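You operate a simulated robot arm through the tools that you are given. There is no shell and no other tool. Be economical: measure what you need, move in short steps, check, and stop when the job is done.

Carry out the task below with a simulated robot arm. There is one attempt and no reset: what you move stays moved.

Task
Take the white frame on the plate end of the stained board and put it away on the red-taped rest. Then take the scrap tray and leave it on top of the sand-label board. Then open the square tin lid, take the glass label and leave it on top of the blue swatch and shut the lid again. Then press the shade button to switch it on. Then take the red frame and put it on top of the beige-tile board. Then put the white patch on top of the purple-tab paper. Then shut the extractor drawer. Keep to this order. Set down upright: white patch.

It is judged by the outcome, as a careful person would: the job done as asked, and still so three seconds after it is handed in. It fails if anything else is knocked over, pushed out of place, dropped, spilled or broken. Lids that push on must go on centred and level and be pressed home; caps that screw on are set level and turned clockwise until they are tight.

Robot
A 6-joint arm with a two-finger parallel gripper on a trunk, on a base that drives. Base frame: it is fixed to the floor where the robot stands at the start and does not move with it; the origin is under the middle of the robot, x ahead of it, y to its left, z up. Units: mm, degrees, N and s.
Its first joint turns from -166.0 to 166.0 degrees. Places, roughly: beige-tile board (38x33x5 cm) [5400, 3200, 800]; blue swatch (11x11x5 cm) [5400, -5200, 900]; extractor drawer [-3100, 900, 700]; glass label [5250, -5500, 750]; purple-tab paper (32x35x4 cm) [200, 2500, 900]; red frame [1250, 500, 1000]; red-taped rest (24x20 cm) [1780, 100, 900]; sand-label board [6000, -3500, 1000]; scrap tray [6750, -3500, 250]; shade button [1300, -100, 900]; square tin lid [5200, -5400, 900]; white frame [5750, 0, 750]; white patch (8x3x4 cm) [0, 1500, 900]. Payload 3.91 kg.
The TCP is the grasp point between the finger pads, 30 mm short of the fingertips. In the tool frame z runs along the fingers and y along their closing line. Largest opening 110 mm; finger width 20, thickness 10; the body of the gripper, 48 by 112 mm, starts 55 mm behind the TCP.
Orientation is told as [roll, pitch, yaw] about the base's x, y, z axes, in that order, counted from this pose: with the fingers straight down and closing along the base's y, the tool's x points along the base's -x, its y along +y and its z along -z.

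Tools
- The arm moves only by the tool step_arm. Its argument "rows" is a list of rows, each an object of numbers (a shift or turn left out is 0, a gripper value left out holds the last): "tx", "ty", "tz": the shift along the tool's x, y, z in units of 20 mm (1.0 is 20 mm); "ax", "ay", "az": the turn, a rotation vector about the tool's x, y, z in units of 8 degrees (1.0 is 8 degrees); "grip": the finger opening in mm, from 0 to 110. In form: [{"tx": .., "ty": .., "tz": .., "ax": .., "ay": .., "az": .., "grip": ..}, ...]. A call has 1 to 8 rows; each row shifts and turns the commanded pose from where the row before left it, along the tool's axes as they then stand. A call with a number of a shift or a turn outside -1 to 1 is refused whole. Each row takes 0.2 s and may step no farther than 50 mm and 8.6 degrees from the row before; otherwise, or with a gripper value out of range, the whole call is refused. A pose out of reach is approached as far as the arm can. The call stops where the force on the tool passes 40 N (or 10 N more than at its start, if that is more) or the arm is blocked; 0.2 s more then pass. The fingers move at their own pace (about 108 mm/s each) and stop on an object; they squeeze with about 27 N. The grip force told is the motor's: it shows also when the fingers shut on nothing. Time passes only in rows, and 0.2 s behind the last, so rows that do not move let the fingers close. It gives the time, the measured TCP pose, the force on the tool (base axes), the opening and the grip force at its end, in the units of the frame above (readings bear some noise), with the torque about the TCP (base axes, N m) and any sound that the robot's microphone picked up.
- Cameras (640 x 400 px; columns grow to the right, rows downward): "scene" is now at [717, 126.1, 1165.9]; the picture's right is [0.00, -0.17, -0.99], its down [-0.88, 0.47, -0.08] and it looks along [0.48, 0.87, -0.15] (base axes); focal length 214 px, centre (320, 200). "wrist" rides on the gripper at [72, 17, -103] in the tool frame; the picture's right is [-0.23, 0.97, 0.00], its down [-0.76, -0.18, -0.62] and it looks along [-0.61, -0.14, 0.78] (tool axes); focal length 222 px, centre (320, 200). There is no depth. A picture from a camera that has moved, and an enlarged one, comes with that camera's place and axes in the base frame and with its lens.
- camera(camera): a new picture of that camera. No time passes.
- steer(legs): drives the robot by 1 to 6 legs, each [ahead, left, turn to the left] in mm, mm and degrees, along the robot's own axes; the way and the turn of a leg run together, so that a leg with both is an arc; at most 1500 mm and 180 degrees a leg. The arm and the cameras ride along, it lands a little off, and it stops where it bumps. It gives what a move gives.
- aim_head(pan, tilt): turns the head with the scene camera to pan (to the left, within 80 degrees either way) and tilt (down, from -29 to 69), counted from straight ahead of the robot. It gives what a move gives.
- close_up(camera, box): a new picture of the part [left, top, right, bottom] of that camera's present view, enlarged. No time passes.
- hand_in(): hands the job in; it is judged then, once.

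Go step by step. Nothing tells you exact positions but the pictures and the camera data: compare them with the known pose of the tool, close in by small moves and look again before you grip or let go. The budget is 207 turns and 180 pictures, counting those below and the enlarged ones. Unless the task says otherwise, let go and move clear before handing in.

The tools are called as name(argument=value, ...) on one line, values as JSON. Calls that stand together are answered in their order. step_arm: Moves the arm, as the interface text tells. Its arguments: {"type":"object","properties":{"rows":{"type":"array"}},"required":["rows"]} The other tools are called the same way: steer (legs) drives the base; aim_head (pan, tilt) turns the head that bears the scene camera; camera (camera) takes a picture; close_up (camera, box) takes an enlarged picture of a part of a camera's view; hand_in () hands the job in.

At the start:

```text
time: 0.0
eef_pos: [569.4, 60.1, 1049.5]
tool_rot: [0.1, 0.0, 0.0]
wrist_force: [0.3, 0.2, 0.0]
torque: [-0.02, 0.0, 0.03]
gripper_width: 109.9
finger_force: 0.1
robot x, y, heading: [-2.5, -1.4, -0.2]
head pan, tilt: [80.2, -28.6]
```

scene: 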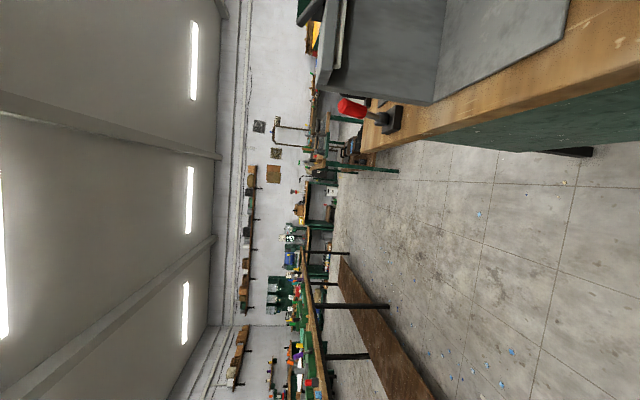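
wrist: 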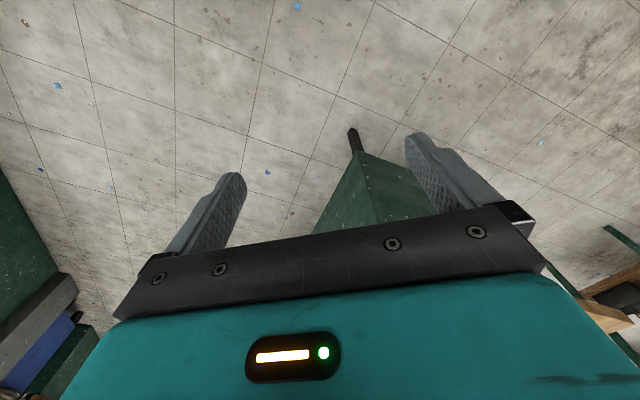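

I see a large workshop with the scene camera panned left and rolled on its side. I'll point the head ahead first to survey the surroundings.

aim_head(pan=0, tilt=20)

camera(camera="scene")

```text
time: 1.5
eef_pos: [569.5, 59.8, 1048.8]
tool_rot: [0.0, 0.0, 0.0]
wrist_force: [0.2, 0.6, 0.2]
torque: [0.02, -0.01, 0.0]
gripper_width: 109.9
finger_force: 0.0
robot x, y, heading: [1.0, -1.1, -0.1]
head pan, tilt: [0.0, 20.0]
```

```text
177 pictures are left
camera scene: at [644.7, 60.2, 1084.0], right [0.0, -1.0, 0.0], down [-0.94, 0.0, 0.34], along [-0.34, 0.0, -0.94], focal length 214 px, centre (320, 200)
```

scene: 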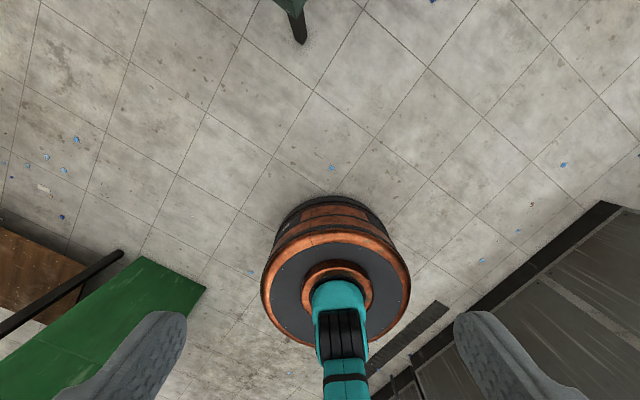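

The scene camera turns out to ride beside the gripper: at pan 0 and tilt 0 it looks along the tool. I'll pitch the tool up to horizontal so that I can survey ahead.

step_arm(rows=[{"ay": -1, "tz": -0.5}, {"ay": -1, "tz": -0.5}, {"ay": -1}, {"ay": -1}, {"ay": -1}, {"ay": -1}, {"ay": -1}, {"ay": -1}])

aim_head(pan=0, tilt=-10)

camera(camera="scene")

```text
time: 3.3
eef_pos: [566.0, 60.2, 1069.4]
tool_rot: [0.2, -64.1, -0.2]
wrist_force: [0.1, -0.4, 0.0]
torque: [0.0, 0.0, -0.02]
gripper_width: 110.2
finger_force: 0.0
robot x, y, heading: [0.3, -1.7, 0.1]
head pan, tilt: [0.0, 20.0]
```

```text
time: 4.3
eef_pos: [566.0, 60.5, 1069.1]
tool_rot: [0.1, -64.0, -0.1]
wrist_force: [0.7, 0.0, 0.9]
torque: [0.02, 0.0, -0.04]
gripper_width: 109.8
finger_force: 0.1
robot x, y, heading: [1.0, 1.2, 0.1]
head pan, tilt: [0.0, -10.0]
```

```text
176 pictures are left
camera scene: at [579.1, 59.9, 1199.8], right [0.0, -1.0, 0.0], down [-0.28, 0.0, -0.96], along [0.96, 0.0, -0.28], focal length 214 px, centre (320, 200)
```

scene: 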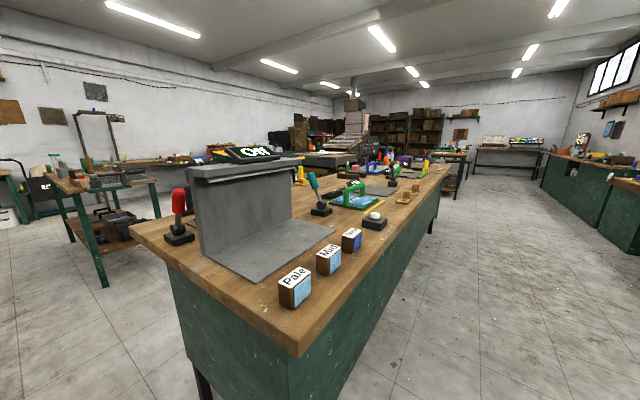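

A bench starts about 1 m ahead, with frames, a button and labels on it. I'll zoom in on it and on the distance.

close_up(camera="scene", box=[260, 140, 460, 265])

close_up(camera="scene", box=[440, 100, 640, 225])

close_up(camera="scene", box=[0, 130, 200, 255])

```text
3.20 times, centred on (360, 202) of scene
camera zoom: at [579.1, 59.9, 1199.8], right [0.0, -1.0, 0.0], down [-0.28, 0.0, -0.96], along [0.96, 0.0, -0.28], focal length 686 px, centre (192, 192)
```

zoom: 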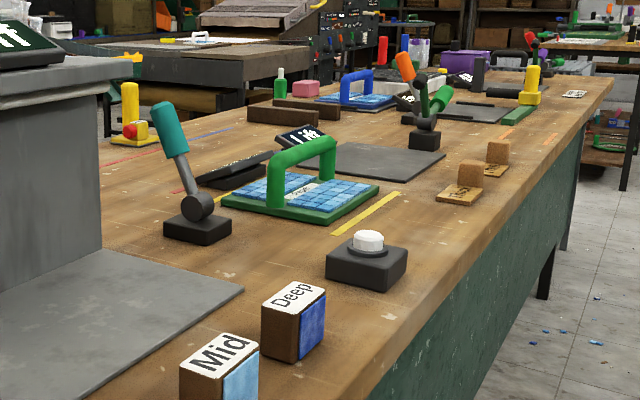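

```text
3.20 times, centred on (540, 162) of scene
camera zoom: at [579.1, 59.9, 1199.8], right [0.0, -1.0, 0.0], down [-0.28, 0.0, -0.96], along [0.96, 0.0, -0.28], focal length 686 px, centre (-384, 320)
```

zoom: 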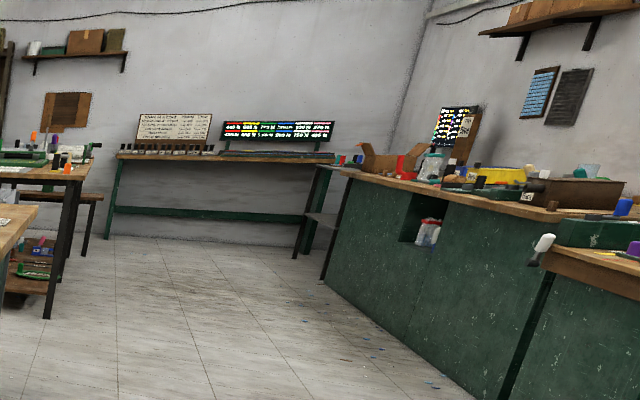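

```text
3.20 times, centred on (100, 192) of scene
camera zoom: at [579.1, 59.9, 1199.8], right [0.0, -1.0, 0.0], down [-0.28, 0.0, -0.96], along [0.96, 0.0, -0.28], focal length 686 px, centre (1024, 224)
```

zoom: 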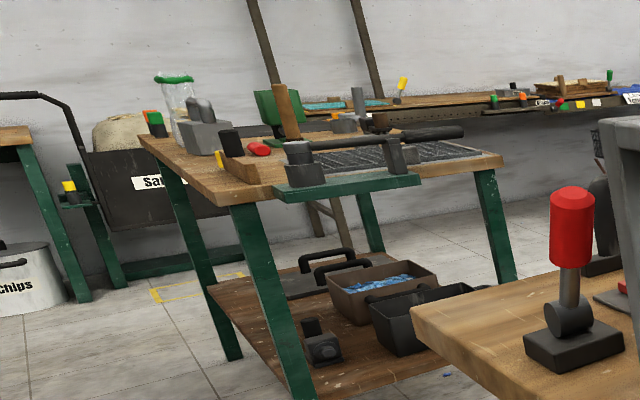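

The bench runs diagonally, at roughly -35° in the base frame, and the white frame looks to be on a farther table at about (5750, 0). I'll drive down the aisle to the right of the bench and look again.

steer(legs=[[0, 0, -42], [650, 0, 7], [1500, 0, 0]])

camera(camera="scene")

```text
time: 16.9
eef_pos: [2256.9, -1516.1, 1069.5]
tool_rot: [0.1, -64.0, -34.2]
wrist_force: [-0.5, 0.9, 0.2]
torque: [0.0, -0.04, 0.03]
gripper_width: 110.0
finger_force: 0.0
robot x, y, heading: [1756.1, -1247.6, -34.4]
head pan, tilt: [0.0, -10.0]
```

```text
172 pictures are left
camera scene: at [2267.5, -1524.5, 1199.8], right [-0.56, -0.83, 0.0], down [-0.23, 0.15, -0.96], along [0.8, -0.54, -0.28], focal length 214 px, centre (320, 200)
```

scene: 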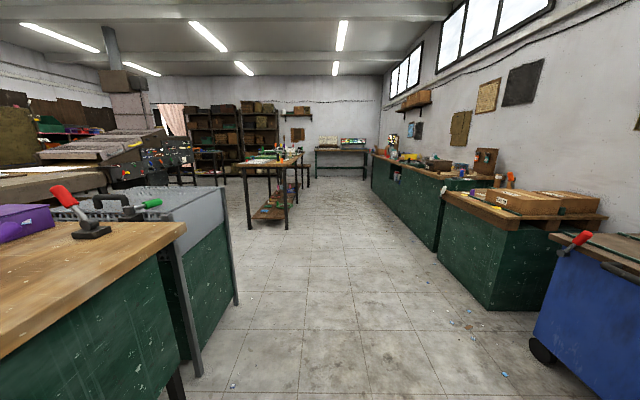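

I'm aligned with the aisle, and there is a gap on the left past the lattice unit. I'll drive ahead and look left.

steer(legs=[[1500, 0, 0], [600, 0, 0]])

aim_head(pan=65, tilt=0)

camera(camera="scene")

```text
time: 27.3
eef_pos: [3986.1, -2706.9, 1068.7]
tool_rot: [0.1, -64.0, -34.7]
wrist_force: [-1.0, 0.0, -1.2]
torque: [-0.02, -0.01, -0.03]
gripper_width: 110.1
finger_force: 0.0
robot x, y, heading: [3485.0, -2431.2, -34.6]
head pan, tilt: [0.0, -10.0]
```

```text
time: 28.6
eef_pos: [3986.1, -2705.5, 1069.9]
tool_rot: [0.2, -64.0, -34.7]
wrist_force: [0.2, -0.3, -0.9]
torque: [0.0, 0.03, -0.04]
gripper_width: 109.7
finger_force: 0.1
robot x, y, heading: [3487.4, -2433.1, -34.7]
head pan, tilt: [65.0, 0.0]
```

```text
171 pictures are left
camera scene: at [4002.3, -2619.5, 1206.5], right [0.43, -0.81, -0.4], down [-0.36, 0.25, -0.9], along [0.83, 0.53, -0.18], focal length 214 px, centre (320, 200)
```

scene: 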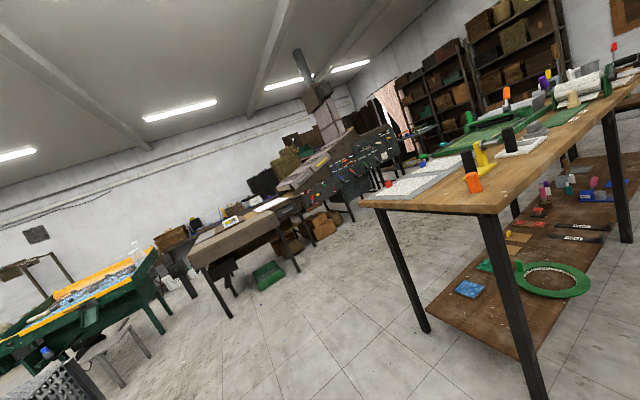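

The far table with a white item near (232, 222) matches the white frame. I'll zoom in.

close_up(camera="scene", box=[170, 180, 330, 280])

close_up(camera="scene", box=[340, 30, 640, 217])

```text
4.00 times, centred on (250, 230) of scene
camera zoom: at [4002.3, -2619.5, 1206.5], right [0.43, -0.81, -0.4], down [-0.36, 0.25, -0.9], along [0.83, 0.53, -0.18], focal length 858 px, centre (600, 80)
```

zoom: 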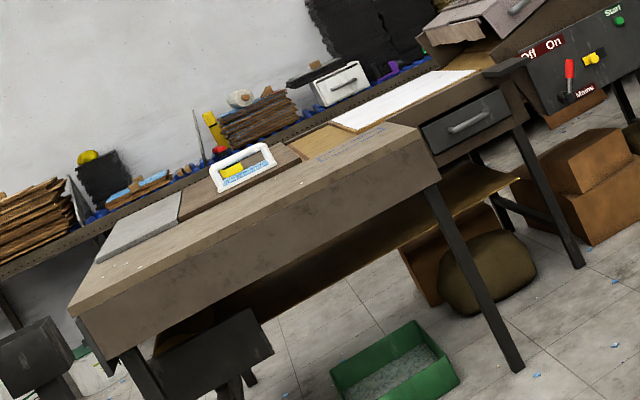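

```text
2.13 times, centred on (490, 124) of scene
camera zoom: at [4002.3, -2619.5, 1206.5], right [0.43, -0.81, -0.4], down [-0.36, 0.25, -0.9], along [0.83, 0.53, -0.18], focal length 458 px, centre (-43, 363)
```

zoom: 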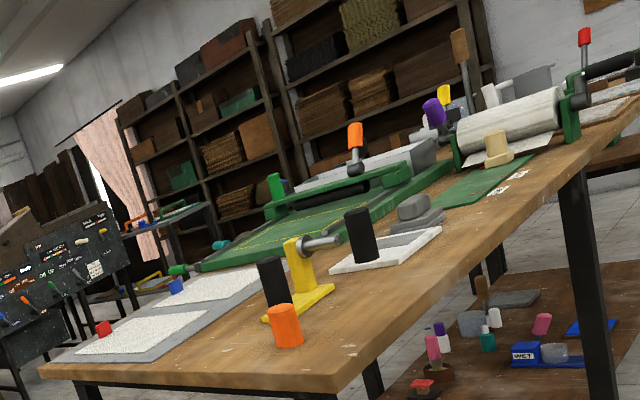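

The white arched-handle frame is on that table, at about u=480, v=3290 in aisle-aligned axes. I'll move ahead, turn left 90° and approach.

steer(legs=[[450, 0, 0], [0, 0, 90], [1300, 0, 0]])

aim_head(pan=0, tilt=-5)

camera(camera="scene")

```text
time: 41.3
eef_pos: [4832.5, -1103.1, 1068.7]
tool_rot: [0.2, -64.0, 56.6]
wrist_force: [-0.1, 0.0, 0.5]
torque: [0.0, 0.01, 0.0]
gripper_width: 109.8
finger_force: 0.1
robot x, y, heading: [4572.2, -1609.9, 56.7]
head pan, tilt: [65.0, 0.0]
```

```text
time: 42.7
eef_pos: [4833.6, -1102.3, 1069.3]
tool_rot: [0.1, -64.0, 56.6]
wrist_force: [0.1, 0.6, -0.1]
torque: [-0.01, -0.02, 0.01]
gripper_width: 110.1
finger_force: 0.0
robot x, y, heading: [4572.7, -1608.0, 57.0]
head pan, tilt: [0.0, -5.0]
```

```text
168 pictures are left
camera scene: at [4838.9, -1091.5, 1191.8], right [0.84, -0.55, 0.0], down [-0.2, -0.3, -0.93], along [0.51, 0.78, -0.36], focal length 214 px, centre (320, 200)
```

scene: 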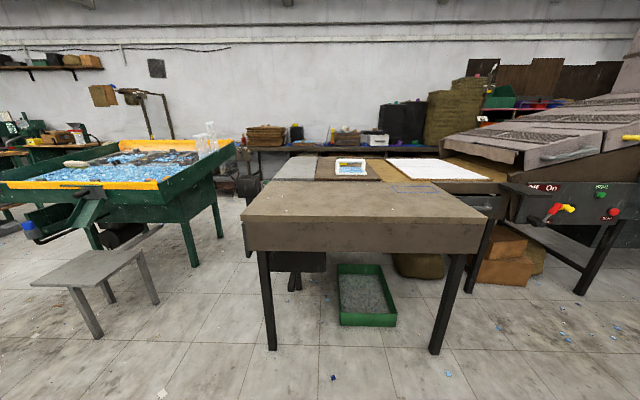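

The frame sits well back on the platform behind the grey table, about 770 mm from the front edge. I'll close in, shifting right to centre between the table legs.

steer(legs=[[800, -200, 0]])

camera(camera="scene")

close_up(camera="scene", box=[240, 130, 400, 230])

```text
time: 47.1
eef_pos: [5433.7, -535.4, 1068.6]
tool_rot: [0.1, -63.9, 57.2]
wrist_force: [-0.3, 0.1, -0.4]
torque: [-0.01, -0.04, 0.0]
gripper_width: 110.0
finger_force: 0.2
robot x, y, heading: [5175.6, -1043.8, 57.5]
head pan, tilt: [0.0, -5.0]
```

```text
167 pictures are left
camera scene: at [5438.9, -524.0, 1191.8], right [0.84, -0.54, 0.0], down [-0.19, -0.3, -0.93], along [0.5, 0.79, -0.36], focal length 214 px, centre (320, 200)
```

scene: 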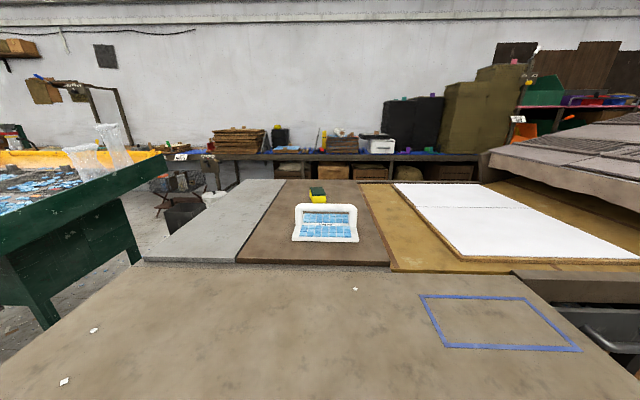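

```text
4.00 times, centred on (320, 180) of scene
camera zoom: at [5438.9, -524.0, 1191.8], right [0.84, -0.54, 0.0], down [-0.19, -0.3, -0.93], along [0.5, 0.79, -0.36], focal length 858 px, centre (320, 280)
```

zoom: 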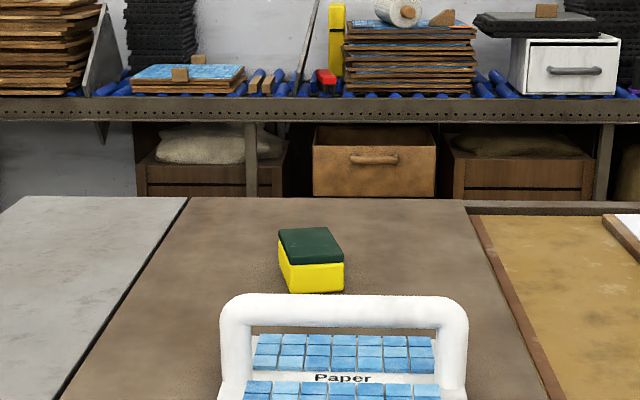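

This is the white arched frame, with its base at roughly z 830 and the handle bar near z 910. I'll check the clearance between the robot's base and the table before moving under its edge.

aim_head(pan=0, tilt=69)

camera(camera="scene")

```text
time: 48.6
eef_pos: [5432.5, -535.1, 1069.3]
tool_rot: [0.1, -64.0, 57.2]
wrist_force: [-0.4, -0.5, -0.3]
torque: [0.04, 0.0, -0.01]
gripper_width: 109.9
finger_force: 0.0
robot x, y, heading: [5181.5, -1043.0, 57.2]
head pan, tilt: [0.0, 68.8]
```

```text
165 pictures are left
camera scene: at [5398.1, -587.4, 1108.9], right [0.84, -0.54, 0.0], down [-0.54, -0.84, 0.08], along [-0.04, -0.07, -1.0], focal length 214 px, centre (320, 200)
```

scene: 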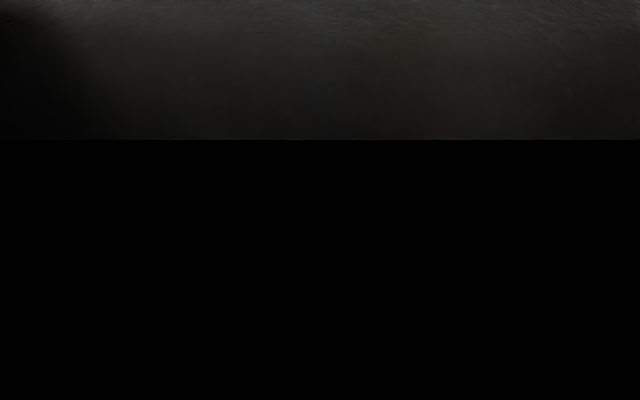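

The head camera is buried in the gripper body at that tilt. I'll use a smaller one.

aim_head(pan=0, tilt=38)

camera(camera="scene")

```text
time: 49.5
eef_pos: [5433.4, -536.0, 1069.2]
tool_rot: [0.1, -64.0, 57.1]
wrist_force: [-0.8, -0.3, 0.1]
torque: [0.01, 0.05, -0.01]
gripper_width: 110.1
finger_force: 0.1
robot x, y, heading: [5175.5, -1044.4, 57.5]
head pan, tilt: [0.0, 38.0]
```

```text
164 pictures are left
camera scene: at [5422.1, -550.1, 1130.7], right [0.84, -0.54, 0.0], down [-0.49, -0.76, -0.44], along [0.24, 0.37, -0.9], focal length 214 px, centre (320, 200)
```

scene: 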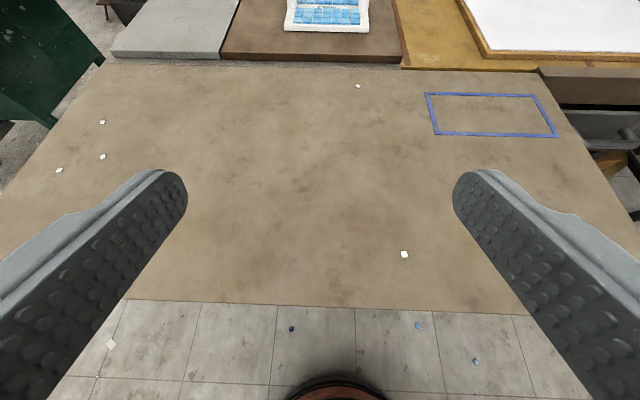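

The table's front edge is about 550 mm from the robot axis, and the frame's front is about 1120 mm away. I'll drive 265 mm closer, then start turning the tool down with the fingers closing along the forward direction.

steer(legs=[[265, 0, 0]])

step_arm(rows=[{"ay": 1}, {"ay": 1}, {"ay": 1}, {"ay": 1}, {"ay": 1}, {"ay": 1}, {"ay": 1}, {"ay": 1}])

aim_head(pan=0, tilt=-29)

camera(camera="scene")

```text
time: 51.4
eef_pos: [5575.9, -308.7, 1067.4]
tool_rot: [0.1, -64.0, 57.3]
wrist_force: [0.6, 0.1, -0.7]
torque: [0.01, -0.01, 0.01]
gripper_width: 109.8
finger_force: 0.0
robot x, y, heading: [5322.0, -820.1, 57.1]
head pan, tilt: [0.0, 38.0]
```

```text
time: 53.2
eef_pos: [5576.9, -310.0, 1069.5]
tool_rot: [0.1, 0.0, 57.5]
wrist_force: [-0.9, -0.5, 0.7]
torque: [0.01, -0.05, 0.02]
gripper_width: 110.2
finger_force: 0.0
robot x, y, heading: [5320.9, -819.8, 57.2]
head pan, tilt: [0.0, 38.0]
```

```text
time: 54.6
eef_pos: [5575.9, -309.3, 1068.8]
tool_rot: [0.0, -0.1, 57.4]
wrist_force: [-0.8, 0.3, -1.1]
torque: [0.0, 0.01, 0.05]
gripper_width: 110.2
finger_force: 0.0
robot x, y, heading: [5320.3, -817.1, 57.3]
head pan, tilt: [0.0, -28.6]
```

```text
163 pictures are left
camera scene: at [5655.9, -183.0, 1130.5], right [0.84, -0.54, 0.0], down [-0.47, -0.74, -0.48], along [0.26, 0.41, -0.88], focal length 214 px, centre (320, 200)
```

scene: 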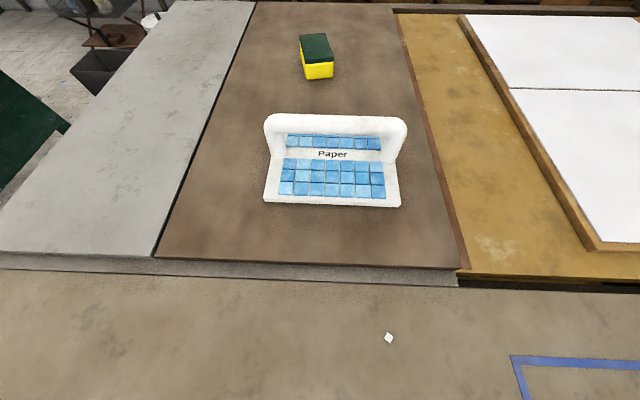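

The handle bar is at about (5806, 14, 913), aligned with the room at a heading near 55°. I'll drive 30 mm closer and rotate the gripper so that it closes across the bar.

steer(legs=[[30, -15, 0]])

step_arm(rows=[{"az": 1}, {"az": 1}, {"az": 1}, {"az": 1}, {"az": 1}, {"az": 1}, {"az": 1}, {"az": 1}])

step_arm(rows=[{"az": 1}, {"az": 1}, {"az": 1}, {"az": 0.5, "ty": 1}, {"ty": 1}, {"ty": 1}, {"ty": 1}, {"ty": 1}])

```text
time: 55.5
eef_pos: [5605.3, -292.5, 1068.9]
tool_rot: [0.1, 0.0, 57.4]
wrist_force: [-0.4, -0.4, 0.2]
torque: [0.01, -0.04, -0.03]
gripper_width: 110.3
finger_force: 0.1
robot x, y, heading: [5351.9, -797.7, 57.4]
head pan, tilt: [0.0, -28.6]
```

```text
time: 57.2
eef_pos: [5606.3, -291.3, 1069.4]
tool_rot: [0.1, -0.1, -6.7]
wrist_force: [0.4, 0.8, -0.7]
torque: [-0.01, 0.0, -0.03]
gripper_width: 109.8
finger_force: 0.0
robot x, y, heading: [5349.5, -800.9, 57.3]
head pan, tilt: [0.0, -28.6]
```

```text
time: 59.0
eef_pos: [5661.7, -208.2, 1069.7]
tool_rot: [0.2, 0.1, -34.6]
wrist_force: [0.2, -0.5, -0.4]
torque: [0.02, -0.02, 0.02]
gripper_width: 110.1
finger_force: 0.1
robot x, y, heading: [5352.8, -803.4, 57.3]
head pan, tilt: [0.0, -28.6]
```

I'll move toward the handle and check with the cameras before descending.

step_arm(rows=[{"ty": 1}, {"ty": 1}, {"ty": 1}, {"ty": 1}, {"ty": 1}, {"ty": 1}, {"ty": 1}, {"ty": 1}])

step_arm(rows=[{"ty": 1}, {"ty": 1}, {"ty": 1}, {"ty": 1}, {"ty": 1}, {"tx": 0.4, "tz": 0.5}, {"tz": 1}])

camera(camera="scene")

camera(camera="wrist")

```text
time: 60.9
eef_pos: [5751.6, -76.7, 1068.2]
tool_rot: [0.0, 0.2, -34.5]
wrist_force: [-0.3, 0.1, 0.6]
torque: [0.01, -0.03, 0.0]
gripper_width: 109.9
finger_force: 0.0
robot x, y, heading: [5353.5, -802.0, 57.5]
head pan, tilt: [0.0, -28.6]
```

```text
time: 62.5
eef_pos: [5800.9, 10.3, 1039.6]
tool_rot: [0.0, 0.1, -34.6]
wrist_force: [1.1, 0.8, 0.5]
torque: [0.01, -0.03, 0.01]
gripper_width: 109.9
finger_force: 0.0
robot x, y, heading: [5345.1, -797.6, 57.6]
head pan, tilt: [0.0, -28.6]
```

```text
162 pictures are left
camera scene: at [5923.4, -74.3, 1100.2], right [-0.57, -0.82, 0.0], down [-0.72, 0.5, -0.48], along [0.39, -0.27, -0.88], focal length 214 px, centre (320, 200)
```

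scene: 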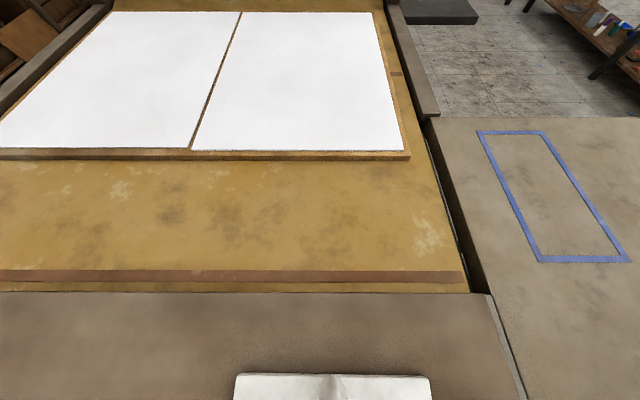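

```text
161 pictures are left
camera wrist: at [5750.1, 65.1, 1143.7], right [0.74, 0.67, 0.0], down [0.53, -0.58, 0.62], along [0.42, -0.46, -0.78], focal length 222 px, centre (320, 200)
```

wrist: 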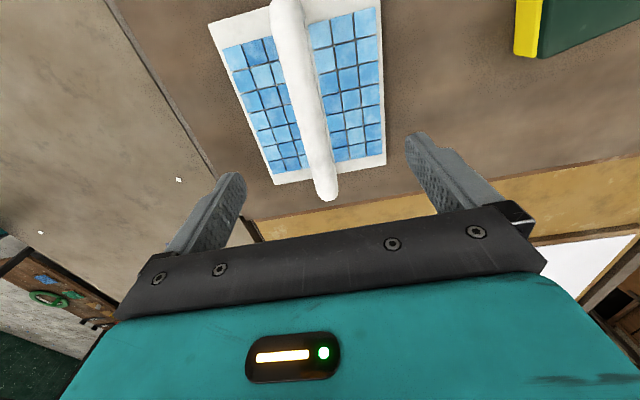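

The bar is about 13 mm nearer the robot than the TCP and its centre about 11 mm to the left. I'll correct for both and descend to z≈915.

step_arm(rows=[{"ty": -0.65, "tx": 0.55}, {"tz": 1}, {"tz": 1}, {"tz": 1}, {"tz": 1}])

camera(camera="wrist")

```text
time: 63.6
eef_pos: [5785.5, 4.5, 959.7]
tool_rot: [0.2, 0.1, -34.6]
wrist_force: [-0.4, -0.5, 0.6]
torque: [0.04, -0.02, -0.03]
gripper_width: 110.0
finger_force: 0.1
robot x, y, heading: [5350.8, -801.8, 57.3]
head pan, tilt: [0.0, -28.6]
```

```text
160 pictures are left
camera wrist: at [5734.1, 59.2, 1063.9], right [0.74, 0.67, 0.0], down [0.53, -0.58, 0.62], along [0.42, -0.46, -0.78], focal length 222 px, centre (320, 200)
```

wrist: 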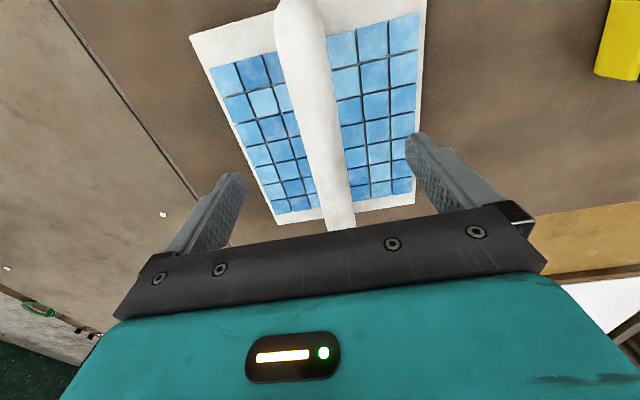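

The bar is centred between the fingers. I'll descend and close.

step_arm(rows=[{"tz": 0.7}, {"tz": 0.7}, {"tz": 0.7}, {"tz": 0.2}, {"grip": 0}, {"grip": 0}, {"grip": 0}, {"grip": 0}])

camera(camera="wrist")

```text
time: 65.5
eef_pos: [5785.3, 4.8, 913.8]
tool_rot: [-0.1, 0.0, -34.7]
wrist_force: [-1.0, -0.9, 0.4]
torque: [-0.07, 0.01, -0.02]
gripper_width: 25.4
finger_force: 26.6
robot x, y, heading: [5350.5, -804.2, 57.2]
head pan, tilt: [0.0, -28.6]
```

```text
159 pictures are left
camera wrist: at [5734.6, 60.0, 1017.8], right [0.74, 0.67, 0.0], down [0.53, -0.58, 0.62], along [0.42, -0.46, -0.78], focal length 222 px, centre (320, 200)
```

wrist: 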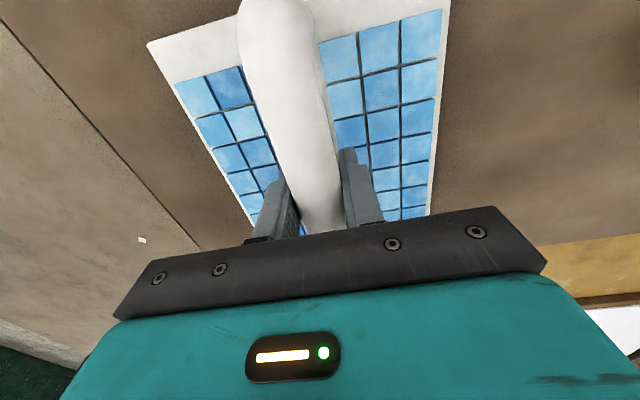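

Gripped, with the opening at 25 mm. I'll lift and then retract.

step_arm(rows=[{"tz": -0.5}, {"tz": -0.5}, {"tz": -1}, {"tz": -1}, {"tz": -1}, {"tz": -1}, {"tz": -1}])

camera(camera="wrist")

step_arm(rows=[{"ty": -1}, {"ty": -1}, {"ty": -1}, {"ty": -1}, {"ty": -1}, {"ty": -1}, {"ty": -1}, {"ty": -1}])

step_arm(rows=[{"ty": -1, "tz": -0.7}, {"ty": -1, "tz": -0.7}, {"ty": -1, "tz": -0.7}, {"ty": -1, "tz": -0.7}, {"ty": -1, "tz": -0.7}, {"ty": -1, "tz": -0.7}, {"ty": -1, "tz": -0.7}, {"ty": -1, "tz": -0.7}])

```text
time: 67.0
eef_pos: [5785.7, 5.2, 1031.3]
tool_rot: [0.0, 0.1, -34.5]
wrist_force: [0.8, 0.6, -3.9]
torque: [0.03, 0.07, -0.02]
gripper_width: 25.7
finger_force: 27.5
robot x, y, heading: [5352.5, -800.7, 57.4]
head pan, tilt: [0.0, -28.6]
```

```text
158 pictures are left
camera wrist: at [5734.9, 60.3, 1137.0], right [0.74, 0.67, 0.0], down [0.53, -0.58, 0.62], along [0.42, -0.46, -0.78], focal length 222 px, centre (320, 200)
```

wrist: 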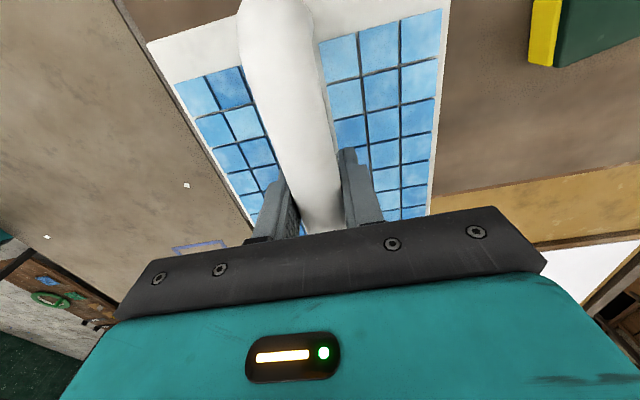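

```text
time: 68.8
eef_pos: [5694.9, -126.7, 1032.0]
tool_rot: [-0.1, 0.1, -34.5]
wrist_force: [0.7, 0.5, -3.8]
torque: [-0.01, 0.06, -0.02]
gripper_width: 25.3
finger_force: 27.3
robot x, y, heading: [5349.8, -802.9, 57.2]
head pan, tilt: [0.0, -28.6]
```

```text
time: 70.7
eef_pos: [5602.1, -258.1, 1144.6]
tool_rot: [0.1, 0.1, -34.5]
wrist_force: [0.1, 0.8, -3.7]
torque: [0.01, 0.05, -0.01]
gripper_width: 25.4
finger_force: 27.1
robot x, y, heading: [5350.3, -804.6, 57.3]
head pan, tilt: [0.0, -28.6]
```

The frame is lifted and held. The red-taped rest is easiest from the bench's far-left side, so I'll back off, turn left 90° and look along that aisle with pan 80, which looks along the tool's y axis.

steer(legs=[[-450, 0, 0], [0, 0, 90]])

aim_head(pan=75, tilt=0)

camera(camera="scene")

```text
time: 77.2
eef_pos: [4558.7, -940.9, 1146.1]
tool_rot: [0.1, 0.1, 56.4]
wrist_force: [0.3, -0.1, -4.6]
torque: [-0.02, 0.0, -0.02]
gripper_width: 25.3
finger_force: 26.3
robot x, y, heading: [5106.7, -1186.1, 148.5]
head pan, tilt: [0.0, -28.6]
```

```text
time: 78.7
eef_pos: [4559.6, -941.7, 1144.5]
tool_rot: [0.0, 0.2, 56.5]
wrist_force: [0.6, -0.7, -4.6]
torque: [0.01, 0.0, -0.01]
gripper_width: 25.5
finger_force: 27.1
robot x, y, heading: [5106.6, -1184.2, 148.4]
head pan, tilt: [75.0, 0.0]
```

```text
157 pictures are left
camera scene: at [4547.2, -801.5, 1249.5], right [0.22, -0.14, -0.97], down [-0.55, -0.83, 0.0], along [-0.8, 0.53, -0.26], focal length 214 px, centre (320, 200)
```

scene: 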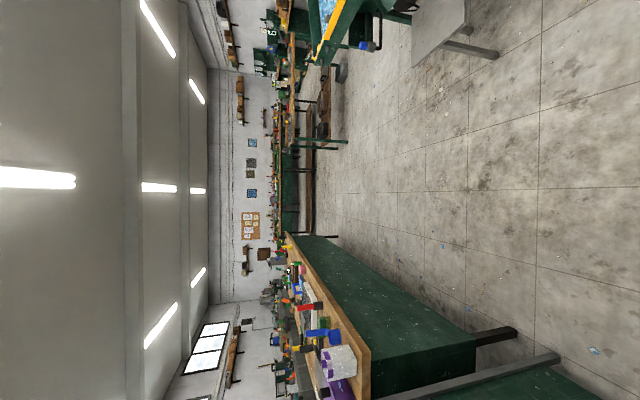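

The aisle left of the bench is clear. I'll drive along it toward the rest.

steer(legs=[[0, 0, -3], [1500, 0, 0], [1500, 0, 0], [350, 0, 0]])

aim_head(pan=0, tilt=-29)

camera(camera="scene")

```text
time: 95.4
eef_pos: [1829.4, 1000.1, 1144.7]
tool_rot: [0.0, 0.1, 53.4]
wrist_force: [0.3, -0.4, -4.0]
torque: [-0.06, 0.05, -0.02]
gripper_width: 25.5
finger_force: 26.9
robot x, y, heading: [2363.3, 728.1, 145.3]
head pan, tilt: [75.0, 0.0]
```

```text
time: 96.9
eef_pos: [1829.4, 999.2, 1144.9]
tool_rot: [0.0, 0.1, 53.4]
wrist_force: [0.0, 0.4, -3.9]
torque: [-0.03, 0.04, -0.02]
gripper_width: 25.4
finger_force: 26.7
robot x, y, heading: [2362.3, 730.7, 145.3]
head pan, tilt: [0.0, -28.6]
```

```text
156 pictures are left
camera scene: at [1918.1, 1121.4, 1205.7], right [0.8, -0.6, 0.0], down [-0.52, -0.7, -0.48], along [0.28, 0.38, -0.88], focal length 214 px, centre (320, 200)
```

scene: 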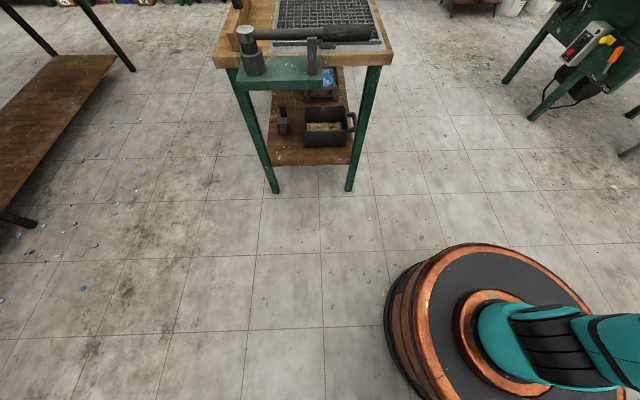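

I'm abreast of the rest. I'll turn left to face the bench and look forward and down.

steer(legs=[[0, 0, 90]])

aim_head(pan=50, tilt=0)

camera(camera="scene")

```text
time: 101.1
eef_pos: [2088.3, 197.4, 1144.2]
tool_rot: [0.0, 0.0, 143.1]
wrist_force: [0.3, 0.3, -3.7]
torque: [-0.05, -0.06, -0.03]
gripper_width: 25.5
finger_force: 26.9
robot x, y, heading: [2365.5, 727.6, -125.0]
head pan, tilt: [0.0, -28.6]
```

```text
time: 102.3
eef_pos: [2090.3, 196.6, 1145.6]
tool_rot: [0.0, 0.1, 143.1]
wrist_force: [-0.7, 0.4, -3.4]
torque: [-0.01, -0.05, 0.01]
gripper_width: 25.3
finger_force: 26.9
robot x, y, heading: [2360.4, 729.1, -125.1]
head pan, tilt: [50.0, 0.0]
```

```text
155 pictures are left
camera scene: at [1958.2, 207.9, 1214.9], right [0.39, 0.51, -0.77], down [0.8, -0.6, 0.0], along [-0.46, -0.61, -0.64], focal length 214 px, centre (320, 200)
```

scene: 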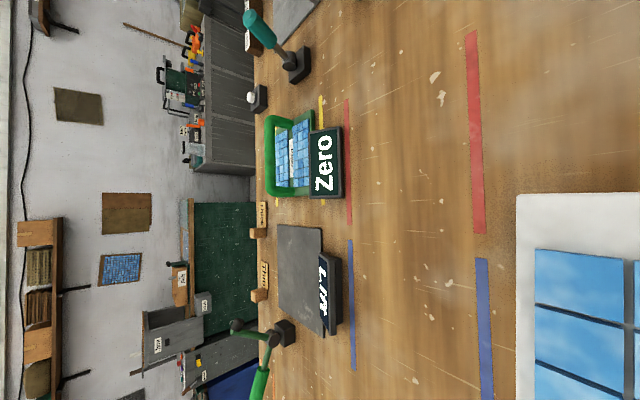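

The two red tapes bound the rest, with its centre at about (1777, 106) and its long side at -34°. I'll align the yaw and move above it.

step_arm(rows=[{"az": -0.36}, {"tx": -0.8, "ty": 0.96}, {"tx": -0.8, "ty": 0.96}, {"tx": -0.8, "ty": 0.96}, {"tx": -0.8, "ty": 0.96}, {"tx": -0.8, "ty": 0.96}, {"tx": -0.8, "ty": 0.96}])

step_arm(rows=[{"tx": -0.8, "ty": 0.96}, {"tx": -0.8, "ty": 0.96}, {"tx": -0.8, "ty": 0.96}, {"tx": -0.8, "ty": 0.96}, {"tx": -0.8, "ty": 0.96}, {"tx": -0.8, "ty": 0.96}, {"tx": -0.8, "ty": 0.96, "tz": 1}, {"tz": 1}])

camera(camera="wrist")

camera(camera="scene")

```text
time: 103.9
eef_pos: [1944.9, 156.3, 1145.3]
tool_rot: [0.1, 0.0, 146.1]
wrist_force: [0.4, 0.8, -3.0]
torque: [-0.05, -0.05, 0.01]
gripper_width: 25.6
finger_force: 27.0
robot x, y, heading: [2364.1, 726.1, -124.9]
head pan, tilt: [50.0, 0.0]
```

```text
time: 105.7
eef_pos: [1777.5, 105.9, 1104.7]
tool_rot: [0.0, 0.1, 145.9]
wrist_force: [-0.4, -0.3, -4.0]
torque: [-0.05, -0.07, -0.01]
gripper_width: 25.7
finger_force: 26.8
robot x, y, heading: [2361.8, 733.2, -125.0]
head pan, tilt: [50.0, 0.0]
```

```text
154 pictures are left
camera wrist: at [1826.3, 51.2, 1208.6], right [-0.73, -0.68, 0.0], down [-0.53, 0.57, 0.62], along [-0.42, 0.46, -0.78], focal length 222 px, centre (320, 200)
```

wrist: 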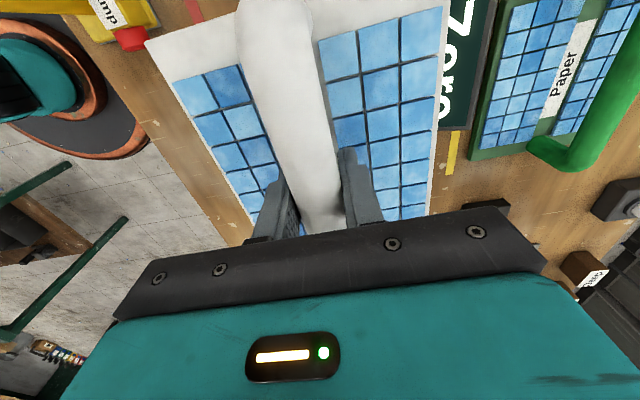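

```text
153 pictures are left
camera scene: at [1645.7, 110.8, 1174.2], right [0.36, 0.53, -0.77], down [0.83, -0.56, 0.0], along [-0.43, -0.64, -0.64], focal length 214 px, centre (320, 200)
```

scene: 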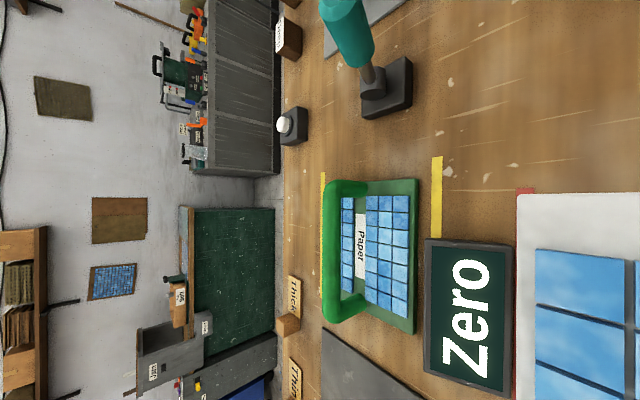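

The position is good. Neighbouring items, the Zero sign and a yellow-based button, have clearance. I'll lower.

step_arm(rows=[{"tz": 1}, {"tz": 1}, {"tz": 1}, {"tz": 1}, {"tz": 1}, {"tz": 1}, {"tz": 0.5}])

camera(camera="scene")

camera(camera="wrist")

```text
time: 107.3
eef_pos: [1777.7, 106.9, 974.2]
tool_rot: [0.0, 0.2, 146.0]
wrist_force: [-0.1, 0.3, -3.6]
torque: [0.01, -0.04, 0.0]
gripper_width: 25.6
finger_force: 27.4
robot x, y, heading: [2363.7, 728.8, -125.1]
head pan, tilt: [50.0, 0.0]
```

```text
152 pictures are left
camera scene: at [1645.8, 110.5, 1044.7], right [0.36, 0.53, -0.77], down [0.83, -0.56, 0.0], along [-0.43, -0.64, -0.64], focal length 214 px, centre (320, 200)
```

scene: 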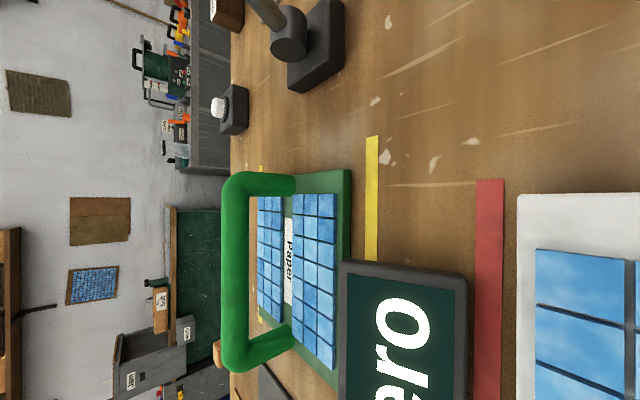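

```text
151 pictures are left
camera wrist: at [1826.5, 50.9, 1079.0], right [-0.73, -0.68, 0.0], down [-0.53, 0.57, 0.62], along [-0.42, 0.46, -0.78], focal length 222 px, centre (320, 200)
```

wrist: 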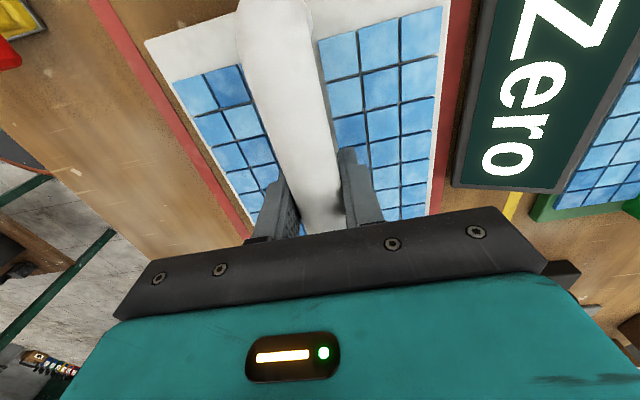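

The frame is between the red tapes. I'll lower slowly to contact.

step_arm(rows=[{"tz": 0.5}, {"tz": 0.3}, {"tz": 0.2}, {"tz": 0.2}, {"tz": 0.2}, {"tz": 0.2}, {"tz": 0.2}, {"tz": 0.2}])

```text
time: 107.9
eef_pos: [1775.4, 105.7, 965.5]
tool_rot: [0.7, 0.0, 146.0]
wrist_force: [2.8, 1.0, 7.9]
torque: [0.17, -0.15, 0.04]
gripper_width: 25.7
finger_force: 27.2
robot x, y, heading: [2360.7, 726.5, -125.2]
head pan, tilt: [50.0, 0.0]
stopped in row 3: the force on the tool passed its limit at 44 N (the readings are from after the stop); the commanded pose is now the measured one
```

It made contact at z≈965. I'll check that it is resting on the bench before releasing.

camera(camera="scene")

camera(camera="wrist")

```text
150 pictures are left
camera scene: at [1646.7, 110.4, 1035.7], right [0.35, 0.53, -0.77], down [0.83, -0.56, 0.0], along [-0.43, -0.64, -0.64], focal length 214 px, centre (320, 200)
```

scene: 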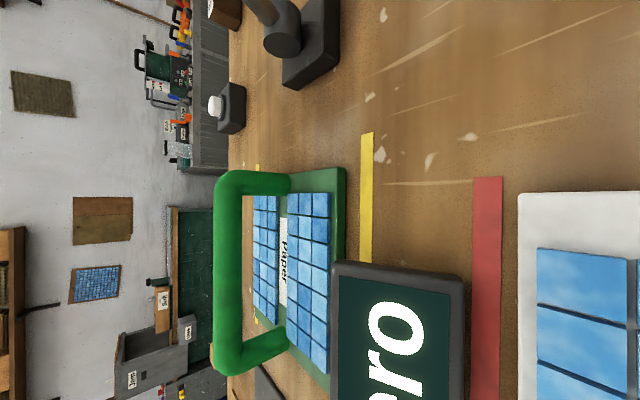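

```text
149 pictures are left
camera wrist: at [1827.6, 51.1, 1069.2], right [-0.73, -0.68, 0.01], down [-0.53, 0.58, 0.62], along [-0.43, 0.45, -0.78], focal length 222 px, centre (320, 200)
```

wrist: 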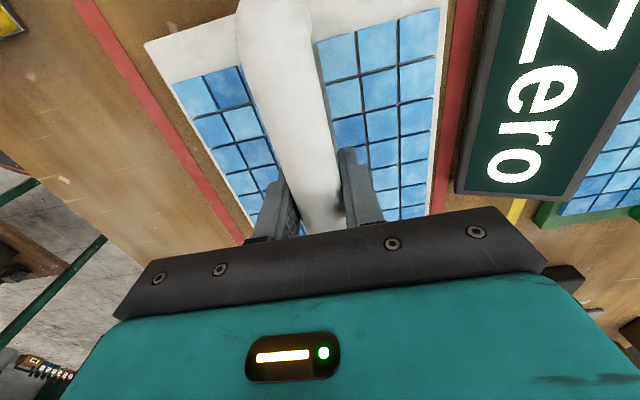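

It is seated inside the red tape. I'll release and rise.

step_arm(rows=[{"grip": 70}, {"grip": 70}, {"tz": -0.5}, {"tz": -1}, {"tz": -1}, {"tz": -1}, {"tz": -1}, {"tz": -1}])

camera(camera="wrist")

```text
time: 109.7
eef_pos: [1777.7, 106.3, 1073.9]
tool_rot: [0.5, 0.0, 146.0]
wrist_force: [-0.2, 1.2, 0.1]
torque: [0.04, 0.01, 0.04]
gripper_width: 70.0
finger_force: 0.0
robot x, y, heading: [2364.5, 727.5, -125.0]
head pan, tilt: [50.0, 0.0]
```

```text
148 pictures are left
camera wrist: at [1828.0, 51.5, 1178.5], right [-0.73, -0.68, 0.01], down [-0.53, 0.58, 0.62], along [-0.43, 0.45, -0.78], focal length 222 px, centre (320, 200)
```

wrist: 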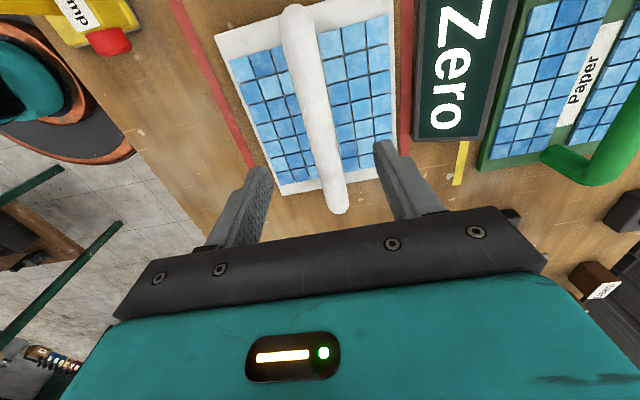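

The white frame is in place. Next is the scrap tray at about (6750, -3500, 250). I'll retract, bring the tool back to the survey posture and back off into the aisle.

step_arm(rows=[{"ty": -1, "tz": -0.5, "tx": 0.15}, {"ty": -1, "tz": -0.5, "tx": 0.15}, {"ty": -1, "tz": -0.5, "tx": 0.15}, {"ty": -1, "tz": -0.5, "tx": 0.15}, {"ty": -1, "tx": 0.15}, {"ty": -1, "tx": 0.15}, {"ty": -1, "tx": 0.15}, {"ty": -1, "tx": 0.15}])

step_arm(rows=[{"ty": -1, "az": -1}, {"ty": -1, "az": -1}, {"ty": -1, "az": -1}, {"az": -1}, {"az": -1}, {"az": -1}, {"az": -1}, {"az": -1}])

step_arm(rows=[{"az": -1}, {"az": -1}, {"az": -1}, {"ay": -1}, {"ay": -1}, {"ay": -1}, {"ay": -1}, {"ay": -1}])

step_arm(rows=[{"ay": -1}, {"ay": -1}, {"ay": -1}])

steer(legs=[[0, 0, 90], [1500, 0, 0], [1500, 0, 0]])

aim_head(pan=-25, tilt=-5)

camera(camera="scene")

```text
time: 111.5
eef_pos: [1887.6, 226.0, 1113.7]
tool_rot: [0.5, 0.0, 146.0]
wrist_force: [0.0, -0.3, -0.5]
torque: [0.03, -0.03, -0.01]
gripper_width: 69.9
finger_force: 0.0
robot x, y, heading: [2362.4, 726.8, -124.8]
head pan, tilt: [50.0, 0.0]
```

```text
time: 113.3
eef_pos: [1913.7, 280.9, 1112.3]
tool_rot: [0.2, -0.4, -149.8]
wrist_force: [0.5, 0.2, -0.5]
torque: [0.01, 0.0, 0.0]
gripper_width: 70.2
finger_force: 0.0
robot x, y, heading: [2363.4, 728.5, -125.1]
head pan, tilt: [50.0, 0.0]
```

```text
time: 115.1
eef_pos: [1913.0, 278.8, 1112.7]
tool_rot: [0.0, -40.6, -126.0]
wrist_force: [-1.1, -0.3, -0.1]
torque: [0.02, 0.0, -0.01]
gripper_width: 69.9
finger_force: 0.1
robot x, y, heading: [2360.3, 728.0, -124.8]
head pan, tilt: [50.0, 0.0]
```

```text
time: 115.9
eef_pos: [1913.6, 278.9, 1111.7]
tool_rot: [0.2, -64.6, -126.2]
wrist_force: [-0.2, -0.8, 0.0]
torque: [-0.02, -0.02, 0.02]
gripper_width: 69.8
finger_force: 0.1
robot x, y, heading: [2364.3, 731.0, -125.0]
head pan, tilt: [50.0, 0.0]
```

```text
time: 134.3
eef_pos: [5257.4, -1486.3, 1111.2]
tool_rot: [0.0, -64.5, -37.1]
wrist_force: [1.3, 0.1, 0.7]
torque: [-0.01, 0.01, -0.03]
gripper_width: 69.9
finger_force: 0.0
robot x, y, heading: [4813.0, -1029.2, -35.9]
head pan, tilt: [50.0, 0.0]
```

```text
time: 135.8
eef_pos: [5257.0, -1485.8, 1113.1]
tool_rot: [0.1, -64.5, -37.1]
wrist_force: [0.1, 0.4, -0.9]
torque: [-0.01, 0.03, -0.04]
gripper_width: 70.3
finger_force: 0.1
robot x, y, heading: [4813.9, -1029.7, -35.9]
head pan, tilt: [-25.0, -5.0]
```

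```text
147 pictures are left
camera scene: at [5237.1, -1518.8, 1238.2], right [-0.85, -0.49, 0.18], down [-0.31, 0.19, -0.93], along [0.43, -0.85, -0.31], focal length 214 px, centre (320, 200)
```

scene: 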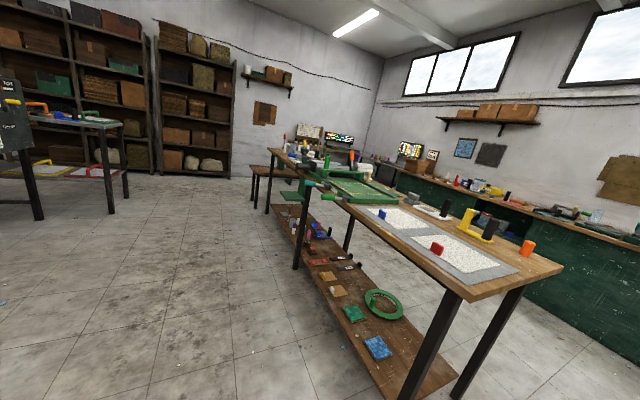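

I'll zoom in on the table that has the low shelf, to find the scrap tray and the sand-label board.

close_up(camera="scene", box=[240, 120, 400, 220])

close_up(camera="scene", box=[260, 190, 420, 290])

```text
4.00 times, centred on (320, 170) of scene
camera zoom: at [5237.1, -1518.8, 1238.2], right [-0.85, -0.49, 0.18], down [-0.31, 0.19, -0.93], along [0.43, -0.85, -0.31], focal length 858 px, centre (320, 320)
```

zoom: 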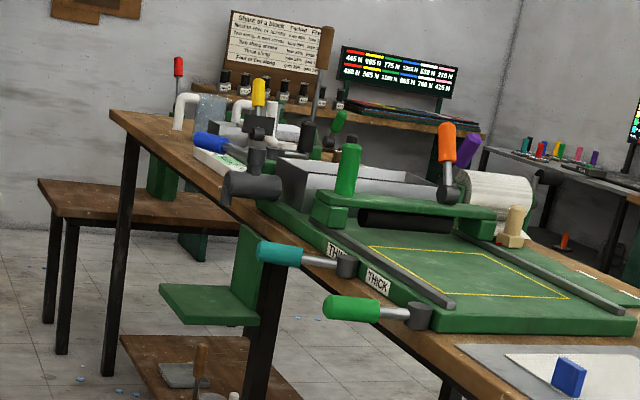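

```text
4.00 times, centred on (340, 240) of scene
camera zoom: at [5237.1, -1518.8, 1238.2], right [-0.85, -0.49, 0.18], down [-0.31, 0.19, -0.93], along [0.43, -0.85, -0.31], focal length 858 px, centre (240, 40)
```

zoom: 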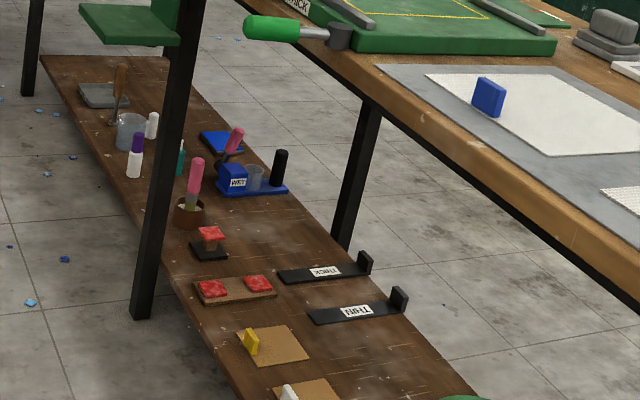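

The likely candidates are at the far end of this table. I'll drive further along it and look right.

steer(legs=[[1500, 0, 0], [500, 0, 0]])

aim_head(pan=-60, tilt=5)

camera(camera="scene")

```text
time: 145.8
eef_pos: [6870.7, -2668.1, 1111.6]
tool_rot: [0.1, -64.5, -37.4]
wrist_force: [-0.6, 1.2, -1.1]
torque: [-0.01, -0.04, -0.01]
gripper_width: 70.0
finger_force: 0.1
robot x, y, heading: [6435.2, -2212.3, -36.2]
head pan, tilt: [-25.0, -5.0]
```

```text
time: 146.8
eef_pos: [6870.5, -2668.3, 1112.7]
tool_rot: [0.0, -64.5, -37.3]
wrist_force: [0.6, -0.2, 0.4]
torque: [0.0, 0.0, 0.0]
gripper_width: 70.1
finger_force: 0.1
robot x, y, heading: [6432.8, -2208.9, -36.0]
head pan, tilt: [-60.0, 5.0]
```

```text
144 pictures are left
camera scene: at [6796.4, -2712.0, 1238.4], right [-0.93, 0.07, 0.37], down [-0.33, 0.34, -0.88], along [-0.19, -0.94, -0.29], focal length 214 px, centre (320, 200)
```

scene: 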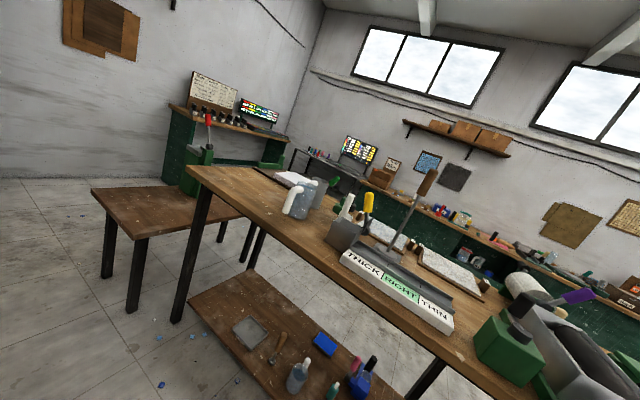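

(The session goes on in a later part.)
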